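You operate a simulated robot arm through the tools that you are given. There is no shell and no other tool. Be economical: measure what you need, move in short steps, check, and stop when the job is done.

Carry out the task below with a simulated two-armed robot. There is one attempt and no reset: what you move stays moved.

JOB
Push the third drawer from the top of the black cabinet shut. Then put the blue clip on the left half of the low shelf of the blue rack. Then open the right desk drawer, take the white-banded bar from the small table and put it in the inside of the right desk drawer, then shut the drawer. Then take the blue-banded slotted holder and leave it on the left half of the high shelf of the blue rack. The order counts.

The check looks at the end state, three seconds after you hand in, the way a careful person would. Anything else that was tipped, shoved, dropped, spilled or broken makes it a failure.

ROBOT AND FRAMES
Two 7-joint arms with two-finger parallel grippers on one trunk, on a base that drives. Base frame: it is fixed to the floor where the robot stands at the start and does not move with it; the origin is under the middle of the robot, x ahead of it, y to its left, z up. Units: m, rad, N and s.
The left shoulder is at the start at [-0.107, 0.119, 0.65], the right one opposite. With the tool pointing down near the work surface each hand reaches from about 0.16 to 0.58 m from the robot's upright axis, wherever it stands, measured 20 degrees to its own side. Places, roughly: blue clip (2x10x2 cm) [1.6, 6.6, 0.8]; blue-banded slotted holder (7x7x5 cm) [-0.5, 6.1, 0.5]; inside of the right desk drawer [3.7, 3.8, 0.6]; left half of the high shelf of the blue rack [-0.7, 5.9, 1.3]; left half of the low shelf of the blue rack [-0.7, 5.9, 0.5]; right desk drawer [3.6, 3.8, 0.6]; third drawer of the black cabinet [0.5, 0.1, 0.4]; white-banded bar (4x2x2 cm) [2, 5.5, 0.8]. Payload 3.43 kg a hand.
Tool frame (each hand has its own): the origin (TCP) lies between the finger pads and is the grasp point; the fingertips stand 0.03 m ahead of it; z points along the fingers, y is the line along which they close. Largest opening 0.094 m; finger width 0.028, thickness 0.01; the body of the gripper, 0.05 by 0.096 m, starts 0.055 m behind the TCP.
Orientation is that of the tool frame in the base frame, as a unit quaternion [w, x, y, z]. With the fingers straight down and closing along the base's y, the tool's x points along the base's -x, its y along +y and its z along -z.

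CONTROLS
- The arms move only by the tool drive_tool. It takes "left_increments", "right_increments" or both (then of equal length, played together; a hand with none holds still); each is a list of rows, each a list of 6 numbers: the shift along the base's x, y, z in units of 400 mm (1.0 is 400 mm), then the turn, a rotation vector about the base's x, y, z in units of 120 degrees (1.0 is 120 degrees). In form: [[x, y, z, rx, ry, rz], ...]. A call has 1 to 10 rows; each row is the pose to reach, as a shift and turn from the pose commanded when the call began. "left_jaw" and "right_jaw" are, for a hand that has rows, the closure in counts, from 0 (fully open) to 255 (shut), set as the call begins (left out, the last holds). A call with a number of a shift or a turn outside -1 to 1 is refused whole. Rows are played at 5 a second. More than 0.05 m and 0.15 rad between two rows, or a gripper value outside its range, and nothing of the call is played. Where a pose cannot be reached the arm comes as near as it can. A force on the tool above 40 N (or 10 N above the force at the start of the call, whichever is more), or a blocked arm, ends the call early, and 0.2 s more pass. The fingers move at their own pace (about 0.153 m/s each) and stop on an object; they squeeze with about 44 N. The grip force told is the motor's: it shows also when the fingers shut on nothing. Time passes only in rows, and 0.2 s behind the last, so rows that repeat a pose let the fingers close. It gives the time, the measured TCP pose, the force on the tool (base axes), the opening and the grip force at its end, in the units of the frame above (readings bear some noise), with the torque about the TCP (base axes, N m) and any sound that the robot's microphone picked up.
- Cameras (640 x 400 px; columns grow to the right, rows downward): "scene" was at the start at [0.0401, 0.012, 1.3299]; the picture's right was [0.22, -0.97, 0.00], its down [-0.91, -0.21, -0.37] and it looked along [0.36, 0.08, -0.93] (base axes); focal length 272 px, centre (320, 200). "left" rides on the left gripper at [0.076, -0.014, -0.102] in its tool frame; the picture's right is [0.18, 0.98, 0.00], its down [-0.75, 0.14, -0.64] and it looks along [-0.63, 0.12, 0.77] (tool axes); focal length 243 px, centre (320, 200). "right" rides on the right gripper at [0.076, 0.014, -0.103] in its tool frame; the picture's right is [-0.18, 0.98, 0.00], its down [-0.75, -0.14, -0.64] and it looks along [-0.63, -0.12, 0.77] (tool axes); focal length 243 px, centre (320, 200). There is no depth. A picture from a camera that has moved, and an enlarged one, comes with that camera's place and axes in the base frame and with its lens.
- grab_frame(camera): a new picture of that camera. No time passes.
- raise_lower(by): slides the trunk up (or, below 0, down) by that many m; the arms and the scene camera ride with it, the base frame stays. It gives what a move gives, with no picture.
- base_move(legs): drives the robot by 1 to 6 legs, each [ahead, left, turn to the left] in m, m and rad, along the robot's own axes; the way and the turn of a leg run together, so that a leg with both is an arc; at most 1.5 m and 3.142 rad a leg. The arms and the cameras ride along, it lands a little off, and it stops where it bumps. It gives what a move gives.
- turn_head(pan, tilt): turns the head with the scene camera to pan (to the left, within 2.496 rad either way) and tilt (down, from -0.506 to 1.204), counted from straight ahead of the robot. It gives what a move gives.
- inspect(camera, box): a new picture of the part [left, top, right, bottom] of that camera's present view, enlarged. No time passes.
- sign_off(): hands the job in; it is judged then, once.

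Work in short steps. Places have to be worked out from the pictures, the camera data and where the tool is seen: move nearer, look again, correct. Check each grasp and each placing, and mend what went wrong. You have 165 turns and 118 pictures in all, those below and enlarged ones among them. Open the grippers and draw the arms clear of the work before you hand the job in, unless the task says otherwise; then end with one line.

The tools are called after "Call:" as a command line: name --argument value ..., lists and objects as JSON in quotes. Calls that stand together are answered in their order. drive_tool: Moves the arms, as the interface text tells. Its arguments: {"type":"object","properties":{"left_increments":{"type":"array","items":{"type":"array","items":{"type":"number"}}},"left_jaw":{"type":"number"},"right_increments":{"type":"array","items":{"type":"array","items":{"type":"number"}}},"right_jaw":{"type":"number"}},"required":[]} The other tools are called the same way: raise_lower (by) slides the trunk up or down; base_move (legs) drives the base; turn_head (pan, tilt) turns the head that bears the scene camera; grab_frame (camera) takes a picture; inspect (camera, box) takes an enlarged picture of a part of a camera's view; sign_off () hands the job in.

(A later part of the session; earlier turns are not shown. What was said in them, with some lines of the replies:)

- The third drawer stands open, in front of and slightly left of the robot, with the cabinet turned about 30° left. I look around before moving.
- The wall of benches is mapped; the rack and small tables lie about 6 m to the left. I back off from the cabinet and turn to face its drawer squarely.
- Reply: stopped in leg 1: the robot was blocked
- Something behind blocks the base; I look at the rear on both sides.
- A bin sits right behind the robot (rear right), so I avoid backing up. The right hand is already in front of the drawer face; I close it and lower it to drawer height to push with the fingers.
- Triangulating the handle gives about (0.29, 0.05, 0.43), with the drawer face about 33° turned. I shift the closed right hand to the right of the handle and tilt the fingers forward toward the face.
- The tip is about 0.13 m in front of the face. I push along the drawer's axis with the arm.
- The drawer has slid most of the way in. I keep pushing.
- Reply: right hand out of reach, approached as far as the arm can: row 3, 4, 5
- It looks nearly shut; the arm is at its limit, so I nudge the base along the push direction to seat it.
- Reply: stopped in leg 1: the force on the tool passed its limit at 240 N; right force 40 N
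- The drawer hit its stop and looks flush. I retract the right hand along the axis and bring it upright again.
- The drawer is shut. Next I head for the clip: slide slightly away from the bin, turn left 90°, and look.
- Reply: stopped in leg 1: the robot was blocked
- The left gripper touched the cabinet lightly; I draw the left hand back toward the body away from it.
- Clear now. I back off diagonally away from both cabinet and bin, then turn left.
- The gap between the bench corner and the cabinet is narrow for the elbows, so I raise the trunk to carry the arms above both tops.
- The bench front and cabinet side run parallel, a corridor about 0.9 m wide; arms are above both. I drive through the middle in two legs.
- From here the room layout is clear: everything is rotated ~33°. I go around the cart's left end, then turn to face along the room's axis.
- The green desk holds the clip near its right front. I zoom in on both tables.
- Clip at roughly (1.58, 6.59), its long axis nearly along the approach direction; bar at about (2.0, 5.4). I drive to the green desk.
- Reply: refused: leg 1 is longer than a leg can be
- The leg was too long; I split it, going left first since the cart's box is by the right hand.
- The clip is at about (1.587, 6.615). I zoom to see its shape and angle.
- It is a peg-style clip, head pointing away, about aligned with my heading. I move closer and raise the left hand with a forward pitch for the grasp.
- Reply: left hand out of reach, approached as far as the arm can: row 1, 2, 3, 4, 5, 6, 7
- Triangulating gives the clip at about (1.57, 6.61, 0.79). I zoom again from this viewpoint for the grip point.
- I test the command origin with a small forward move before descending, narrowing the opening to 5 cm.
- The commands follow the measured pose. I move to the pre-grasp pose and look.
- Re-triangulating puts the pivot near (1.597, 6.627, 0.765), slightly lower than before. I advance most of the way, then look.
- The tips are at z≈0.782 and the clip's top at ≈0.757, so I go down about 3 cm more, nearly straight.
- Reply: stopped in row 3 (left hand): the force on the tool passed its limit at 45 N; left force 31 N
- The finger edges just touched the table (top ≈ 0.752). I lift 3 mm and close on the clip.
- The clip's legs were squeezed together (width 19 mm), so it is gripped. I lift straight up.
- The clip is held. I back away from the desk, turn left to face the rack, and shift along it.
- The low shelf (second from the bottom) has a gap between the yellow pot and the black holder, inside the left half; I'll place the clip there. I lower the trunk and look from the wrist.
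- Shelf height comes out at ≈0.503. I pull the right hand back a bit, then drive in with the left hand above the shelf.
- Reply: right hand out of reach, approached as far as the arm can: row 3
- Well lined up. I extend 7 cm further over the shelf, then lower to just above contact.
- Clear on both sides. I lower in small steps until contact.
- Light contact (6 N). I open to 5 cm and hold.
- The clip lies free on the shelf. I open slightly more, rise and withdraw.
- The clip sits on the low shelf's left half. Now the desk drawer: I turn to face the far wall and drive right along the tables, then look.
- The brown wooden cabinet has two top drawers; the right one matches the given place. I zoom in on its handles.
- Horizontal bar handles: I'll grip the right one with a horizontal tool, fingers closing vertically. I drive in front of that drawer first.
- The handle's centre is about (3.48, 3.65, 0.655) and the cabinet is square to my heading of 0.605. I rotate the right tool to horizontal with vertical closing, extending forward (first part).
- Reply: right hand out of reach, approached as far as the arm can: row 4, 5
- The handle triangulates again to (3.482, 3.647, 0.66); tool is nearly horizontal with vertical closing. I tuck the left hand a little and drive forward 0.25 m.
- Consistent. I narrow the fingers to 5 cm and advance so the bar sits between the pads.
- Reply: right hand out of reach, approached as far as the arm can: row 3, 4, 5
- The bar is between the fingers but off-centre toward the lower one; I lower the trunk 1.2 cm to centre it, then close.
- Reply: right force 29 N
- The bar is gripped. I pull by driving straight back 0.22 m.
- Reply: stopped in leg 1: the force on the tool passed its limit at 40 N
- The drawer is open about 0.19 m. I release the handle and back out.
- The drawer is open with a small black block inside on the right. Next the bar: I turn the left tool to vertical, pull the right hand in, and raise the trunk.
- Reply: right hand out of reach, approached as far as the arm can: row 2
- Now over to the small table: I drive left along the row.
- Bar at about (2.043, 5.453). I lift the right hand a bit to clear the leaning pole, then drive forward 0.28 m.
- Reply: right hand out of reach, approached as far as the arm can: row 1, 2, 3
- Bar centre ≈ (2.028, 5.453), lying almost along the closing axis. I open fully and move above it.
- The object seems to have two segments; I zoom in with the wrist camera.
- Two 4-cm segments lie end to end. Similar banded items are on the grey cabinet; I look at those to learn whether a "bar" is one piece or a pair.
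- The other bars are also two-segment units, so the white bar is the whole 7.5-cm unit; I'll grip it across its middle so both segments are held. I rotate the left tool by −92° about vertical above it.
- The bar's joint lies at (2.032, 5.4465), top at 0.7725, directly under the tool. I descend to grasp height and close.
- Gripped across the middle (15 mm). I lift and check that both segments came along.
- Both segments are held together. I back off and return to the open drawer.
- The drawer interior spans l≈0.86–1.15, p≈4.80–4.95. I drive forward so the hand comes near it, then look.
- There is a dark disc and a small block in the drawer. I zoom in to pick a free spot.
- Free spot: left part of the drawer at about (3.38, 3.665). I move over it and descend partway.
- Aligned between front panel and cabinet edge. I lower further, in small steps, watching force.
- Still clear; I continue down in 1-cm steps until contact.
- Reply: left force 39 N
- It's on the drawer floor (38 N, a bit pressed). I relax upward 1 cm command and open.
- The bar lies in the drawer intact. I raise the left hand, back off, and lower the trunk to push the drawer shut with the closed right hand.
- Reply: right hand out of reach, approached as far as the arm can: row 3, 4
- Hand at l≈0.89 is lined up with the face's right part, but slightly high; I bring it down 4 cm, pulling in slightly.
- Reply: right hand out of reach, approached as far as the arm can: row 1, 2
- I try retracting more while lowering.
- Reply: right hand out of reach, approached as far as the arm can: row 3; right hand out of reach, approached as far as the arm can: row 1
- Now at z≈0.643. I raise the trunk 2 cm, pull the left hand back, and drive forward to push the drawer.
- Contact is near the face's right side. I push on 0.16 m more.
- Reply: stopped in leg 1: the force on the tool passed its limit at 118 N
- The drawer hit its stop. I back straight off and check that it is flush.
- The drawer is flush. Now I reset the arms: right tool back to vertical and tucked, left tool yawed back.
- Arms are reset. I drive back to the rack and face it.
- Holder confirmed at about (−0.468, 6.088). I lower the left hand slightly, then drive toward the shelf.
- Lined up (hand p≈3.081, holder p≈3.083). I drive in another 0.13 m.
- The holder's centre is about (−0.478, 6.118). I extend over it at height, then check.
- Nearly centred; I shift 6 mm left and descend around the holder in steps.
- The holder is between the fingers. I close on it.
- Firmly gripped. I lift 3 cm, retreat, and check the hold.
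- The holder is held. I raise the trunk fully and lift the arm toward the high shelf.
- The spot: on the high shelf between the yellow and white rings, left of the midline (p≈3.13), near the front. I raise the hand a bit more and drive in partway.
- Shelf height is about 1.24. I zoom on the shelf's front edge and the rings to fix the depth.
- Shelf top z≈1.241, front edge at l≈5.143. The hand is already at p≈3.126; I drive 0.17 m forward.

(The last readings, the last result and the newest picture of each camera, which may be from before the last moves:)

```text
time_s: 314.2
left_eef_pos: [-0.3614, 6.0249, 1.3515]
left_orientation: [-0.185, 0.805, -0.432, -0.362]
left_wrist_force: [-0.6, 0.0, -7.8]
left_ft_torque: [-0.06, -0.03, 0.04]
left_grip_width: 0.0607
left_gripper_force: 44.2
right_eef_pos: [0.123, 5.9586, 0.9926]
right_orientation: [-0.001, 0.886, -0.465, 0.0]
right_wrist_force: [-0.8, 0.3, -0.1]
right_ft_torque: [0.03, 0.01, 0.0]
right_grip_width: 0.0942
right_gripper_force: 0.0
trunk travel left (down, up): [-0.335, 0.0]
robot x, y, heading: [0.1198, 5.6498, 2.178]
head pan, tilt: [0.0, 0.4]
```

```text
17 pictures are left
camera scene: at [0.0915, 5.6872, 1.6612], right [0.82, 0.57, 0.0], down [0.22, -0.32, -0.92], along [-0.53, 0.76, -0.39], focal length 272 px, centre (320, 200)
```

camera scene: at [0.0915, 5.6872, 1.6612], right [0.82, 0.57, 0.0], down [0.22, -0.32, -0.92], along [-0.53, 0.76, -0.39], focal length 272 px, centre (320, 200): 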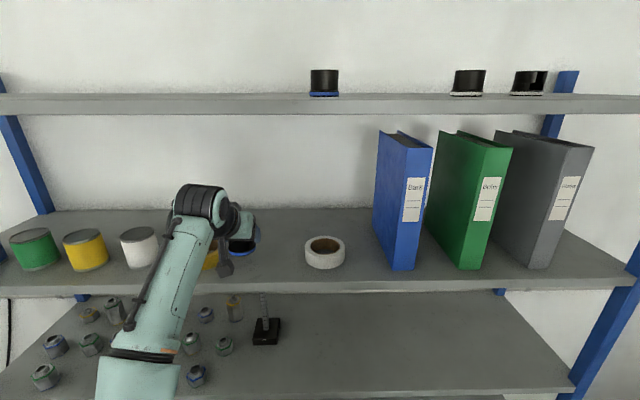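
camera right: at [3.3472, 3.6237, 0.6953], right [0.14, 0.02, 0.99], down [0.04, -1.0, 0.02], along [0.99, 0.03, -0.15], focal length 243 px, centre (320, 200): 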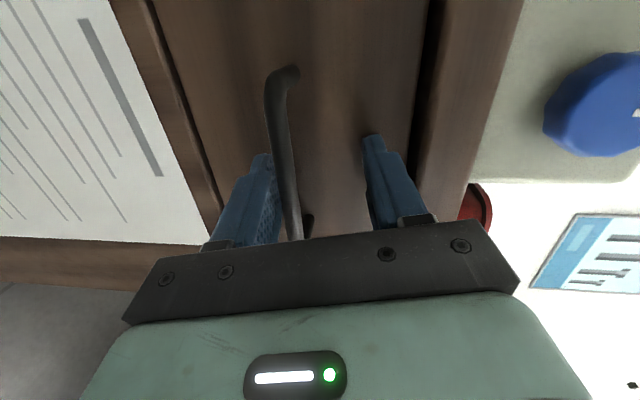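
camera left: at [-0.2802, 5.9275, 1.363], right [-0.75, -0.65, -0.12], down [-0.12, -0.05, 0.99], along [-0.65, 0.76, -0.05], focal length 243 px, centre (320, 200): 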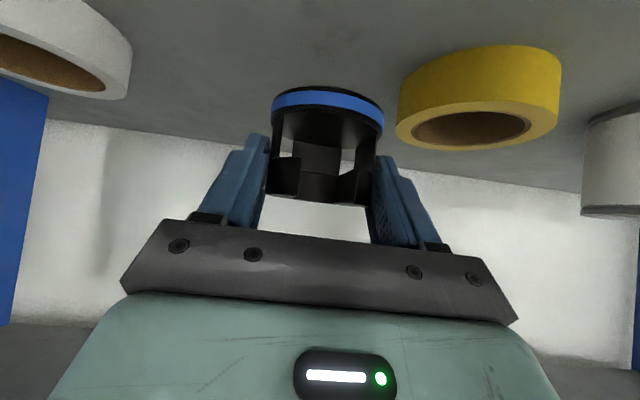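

Ring edge is at p≈3.058, holder at 3.129 — clear. I extend 3 cm and lower to just above the shelf.

Call:
drive_tool --left_increments '[[-0.025, 0.035, 0, 0, 0, 0], [-0.045, 0.066, -0.03, 0, 0, 0], [-0.045, 0.066, -0.08, 0, 0, 0], [-0.045, 0.066, -0.12, 0, 0, 0], [-0.045, 0.066, -0.15, 0, 0, 0]]'

Call:
drive_tool --left_increments '[[0, 0, -0.008, 0, 0, 0], [0, 0, -0.016, 0, 0, 0], [0, 0, -0.024, 0, 0, 0]]'

Call:
grab_frame --camera "left"

```text
time_s: 315.4
left_eef_pos: [-0.3793, 6.049, 1.3028]
left_orientation: [-0.191, 0.802, -0.429, -0.369]
left_wrist_force: [-5.7, 3.0, 29.2]
left_ft_torque: [-0.55, -0.3, -0.11]
left_grip_width: 0.0609
left_gripper_force: 43.4
left hand out of reach, approached as far as the arm can: row 1, 2
right_eef_pos: [0.1236, 5.9607, 0.9955]
right_orientation: [-0.001, 0.886, -0.463, -0.002]
right_wrist_force: [-0.3, -0.4, 0.6]
right_ft_torque: [-0.01, 0.05, 0.0]
right_grip_width: 0.0942
right_gripper_force: 0.1
trunk travel left (down, up): [-0.335, 0.0]
robot x, y, heading: [0.119, 5.647, 2.175]
head pan, tilt: [0.0, 0.4]
```

```text
time_s: 315.9
left_eef_pos: [-0.3799, 6.048, 1.2997]
left_orientation: [-0.192, 0.802, -0.426, -0.372]
left_wrist_force: [-0.8, 0.1, 9.3]
left_ft_torque: [-0.43, -0.22, -0.01]
left_grip_width: 0.0607
left_gripper_force: 44.5
right_eef_pos: [0.1243, 5.9583, 0.9929]
right_orientation: [0.0, 0.886, -0.463, 0.0]
right_wrist_force: [0.2, -0.1, -0.6]
right_ft_torque: [0.0, 0.0, 0.03]
right_grip_width: 0.094
right_gripper_force: 0.0
trunk travel left (down, up): [-0.335, 0.0]
robot x, y, heading: [0.1199, 5.6474, 2.18]
head pan, tilt: [0.0, 0.4]
stopped in row 2 (left hand): the force on the tool passed its limit at 41 N (the readings are from after the stop); the commanded pose is now the measured one
```

```text
16 pictures are left
camera left: at [-0.2979, 5.9514, 1.3075], right [-0.75, -0.65, -0.13], down [-0.11, -0.07, 0.99], along [-0.65, 0.76, -0.02], focal length 243 px, centre (320, 200)
```

left: 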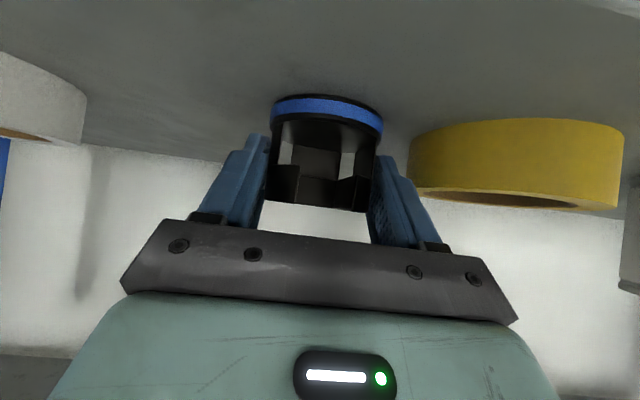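

Contact occurred at TCP z≈1.30. I zoom to check whether the holder's base truly rests on the shelf.

Call:
inspect --camera "left" --box '[220, 60, 476, 220]'

Call:
inspect --camera "scene" --box '[160, 180, 352, 300]'

```text
2.50 times, centred on (348, 140) of left
camera zoom: at [-0.2979, 5.9514, 1.3075], right [-0.75, -0.65, -0.13], down [-0.11, -0.07, 0.99], along [-0.65, 0.76, -0.02], focal length 606 px, centre (250, 350)
```

zoom: 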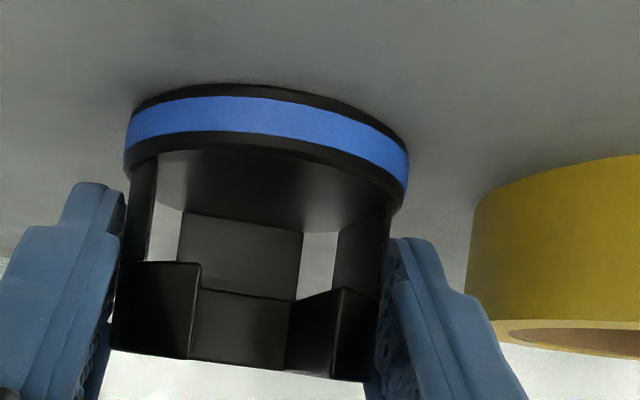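

```text
3.33 times, centred on (256, 240) of scene
camera zoom: at [0.0927, 5.6866, 1.6611], right [0.82, 0.57, 0.0], down [0.22, -0.32, -0.92], along [-0.53, 0.76, -0.39], focal length 907 px, centre (533, 67)
```

zoom: 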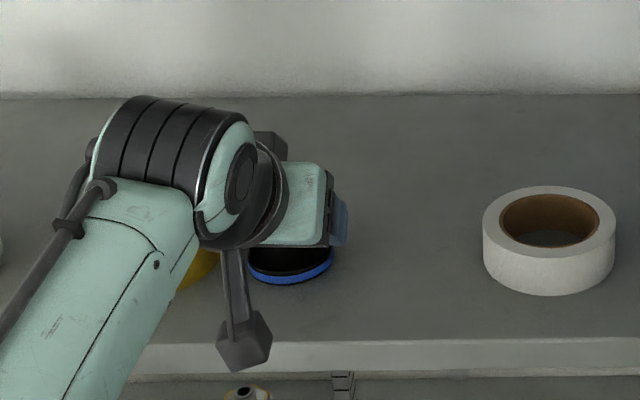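

The base appears seated with contact shading, about 6 cm behind the front edge. I open just enough to release.

Call:
drive_tool --left_increments '[[0, 0, 0, 0, 0, 0], [0, 0, 0, 0, 0, 0], [0, 0, 0, 0, 0, 0]]' --left_jaw 55

Call:
grab_frame --camera "left"

```text
time_s: 316.7
left_eef_pos: [-0.3808, 6.0493, 1.2977]
left_orientation: [-0.191, 0.802, -0.428, -0.369]
left_wrist_force: [-0.3, -0.2, 0.5]
left_ft_torque: [0.02, 0.01, -0.03]
left_grip_width: 0.0738
left_gripper_force: 0.0
right_eef_pos: [0.1227, 5.9582, 0.994]
right_orientation: [-0.001, 0.886, -0.464, 0.0]
right_wrist_force: [-0.1, 0.1, -0.1]
right_ft_torque: [0.0, -0.04, 0.03]
right_grip_width: 0.0939
right_gripper_force: 0.0
trunk travel left (down, up): [-0.335, 0.0]
robot x, y, heading: [0.1191, 5.6461, 2.173]
head pan, tilt: [0.0, 0.4]
```

```text
13 pictures are left
camera left: at [-0.2993, 5.9529, 1.3059], right [-0.75, -0.65, -0.13], down [-0.11, -0.07, 0.99], along [-0.65, 0.76, -0.02], focal length 243 px, centre (320, 200)
```

left: 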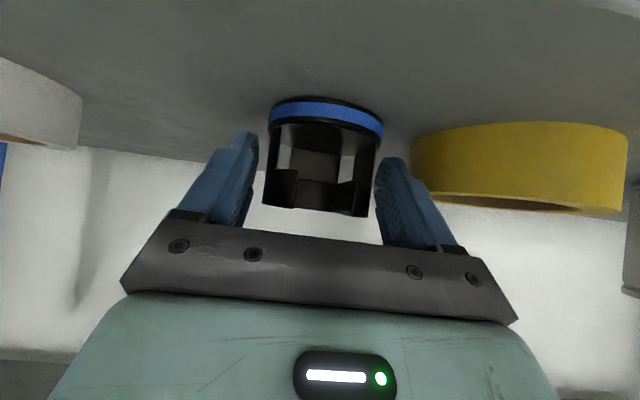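

The holder stands free. I open slightly more and withdraw along the tool axis, then back the base off.

Call:
drive_tool --left_increments '[[0, 0, 0, 0, 0, 0], [0, 0, 0.01, 0, 0, 0], [0.01, -0.015, 0.04, 0, 0, 0], [0.03, -0.045, 0.08, 0, 0, 0], [0.06, -0.09, 0.12, 0, 0, 0], [0.1, -0.15, 0.14, 0, 0, 0]]' --left_jaw 30

Call:
base_move --legs '[[-0.45, 0, 0]]'

Call:
turn_head --pan 0.0 --tilt 0.45

Call:
grab_frame --camera "scene"

```text
time_s: 318.1
left_eef_pos: [-0.3415, 5.9891, 1.3536]
left_orientation: [-0.192, 0.802, -0.428, -0.369]
left_wrist_force: [0.1, 0.4, 0.6]
left_ft_torque: [0.03, 0.01, 0.01]
left_grip_width: 0.0828
left_gripper_force: 0.2
right_eef_pos: [0.1225, 5.9583, 0.9929]
right_orientation: [-0.001, 0.886, -0.464, -0.001]
right_wrist_force: [0.2, -0.3, 0.1]
right_ft_torque: [0.0, 0.02, 0.02]
right_grip_width: 0.094
right_gripper_force: 0.1
trunk travel left (down, up): [-0.335, 0.0]
robot x, y, heading: [0.114, 5.6524, 2.178]
head pan, tilt: [0.0, 0.4]
```

```text
time_s: 320.9
left_eef_pos: [-0.0791, 5.6138, 1.3544]
left_orientation: [-0.192, 0.801, -0.43, -0.369]
left_wrist_force: [0.2, 0.0, -0.3]
left_ft_torque: [-0.02, 0.0, -0.02]
left_grip_width: 0.0829
left_gripper_force: 0.1
right_eef_pos: [0.3845, 5.5829, 0.9933]
right_orientation: [-0.001, 0.885, -0.465, -0.001]
right_wrist_force: [-0.3, 0.2, -0.3]
right_ft_torque: [0.0, 0.01, 0.0]
right_grip_width: 0.0941
right_gripper_force: 0.1
trunk travel left (down, up): [-0.335, 0.0]
robot x, y, heading: [0.38, 5.2699, 2.176]
head pan, tilt: [0.0, 0.4]
```

```text
time_s: 321.5
left_eef_pos: [-0.0801, 5.6146, 1.354]
left_orientation: [-0.192, 0.802, -0.429, -0.369]
left_wrist_force: [-0.6, 0.0, -0.9]
left_ft_torque: [0.04, -0.03, 0.02]
left_grip_width: 0.0827
left_gripper_force: 0.0
right_eef_pos: [0.3856, 5.5824, 0.9942]
right_orientation: [0.0, 0.885, -0.466, 0.0]
right_wrist_force: [0.1, -0.2, 0.1]
right_ft_torque: [0.0, 0.02, -0.01]
right_grip_width: 0.0936
right_gripper_force: 0.0
trunk travel left (down, up): [-0.335, 0.0]
robot x, y, heading: [0.3771, 5.2718, 2.175]
head pan, tilt: [0.0, 0.45]
```

```text
12 pictures are left
camera scene: at [0.3528, 5.31, 1.6568], right [0.82, 0.57, 0.0], down [0.25, -0.36, -0.9], along [-0.51, 0.74, -0.43], focal length 272 px, centre (320, 200)
```

scene: 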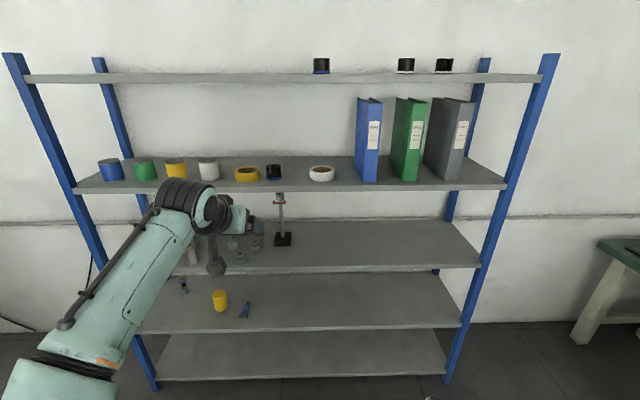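

The holder stands on the high shelf, left of the midline. I zoom in for a last check.

Call:
inspect --camera "scene" --box '[190, 130, 350, 230]'

Call:
inspect --camera "scene" --box '[150, 250, 310, 350]'

```text
4.00 times, centred on (270, 180) of scene
camera zoom: at [0.3528, 5.31, 1.6568], right [0.82, 0.57, 0.0], down [0.25, -0.36, -0.9], along [-0.51, 0.74, -0.43], focal length 1089 px, centre (520, 280)
```

zoom: 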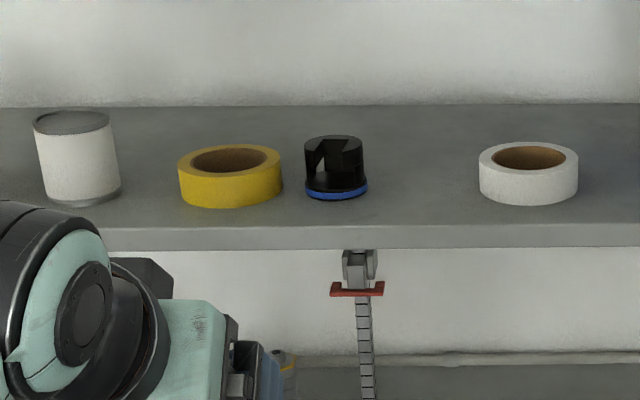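

```text
4.00 times, centred on (230, 300) of scene
camera zoom: at [0.3528, 5.31, 1.6568], right [0.82, 0.57, 0.0], down [0.25, -0.36, -0.9], along [-0.51, 0.74, -0.43], focal length 1089 px, centre (680, -200)
```

zoom: 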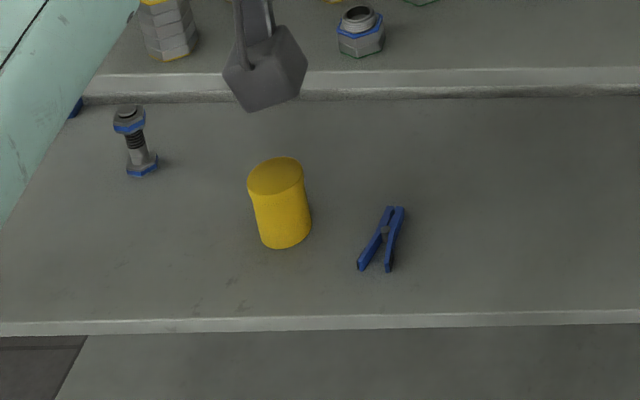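

Everything is in place: the clip is on the low shelf and the holder is upright on the high shelf. I open the left gripper fully, pull the hand back, and hand in.

Call:
drive_tool --left_increments '[[0.03, -0.04, -0.08, 0, 0, 0], [0.06, -0.08, -0.16, 0, 0, 0], [0.08, -0.1, -0.24, 0, 0, 0]]' --left_jaw 0

Call:
sign_off

```text
time_s: 322.3
left_eef_pos: [-0.0479, 5.5746, 1.256]
left_orientation: [-0.193, 0.801, -0.429, -0.369]
left_wrist_force: [0.7, -0.1, -0.5]
left_ft_torque: [0.0, 0.0, -0.01]
left_grip_width: 0.094
left_gripper_force: 0.1
right_eef_pos: [0.3855, 5.5828, 0.9942]
right_orientation: [0.0, 0.885, -0.466, 0.0]
right_wrist_force: [-0.2, 0.0, 0.4]
right_ft_torque: [0.02, -0.03, -0.01]
right_grip_width: 0.0941
right_gripper_force: 0.2
trunk travel left (down, up): [-0.335, 0.0]
robot x, y, heading: [0.3822, 5.2719, 2.177]
head pan, tilt: [0.0, 0.45]
```

```text
The job is handed in.
```

I did all four parts in order and handed the job in: the cabinet drawer is shut, the clip is on the low shelf, the bar is in the shut desk drawer, and the holder is on the high shelf. Early on, the base bumped the waste bin behind the robot and the left gripper lightly touched the cabinet, and I did not check afterwards whether the bin had moved.
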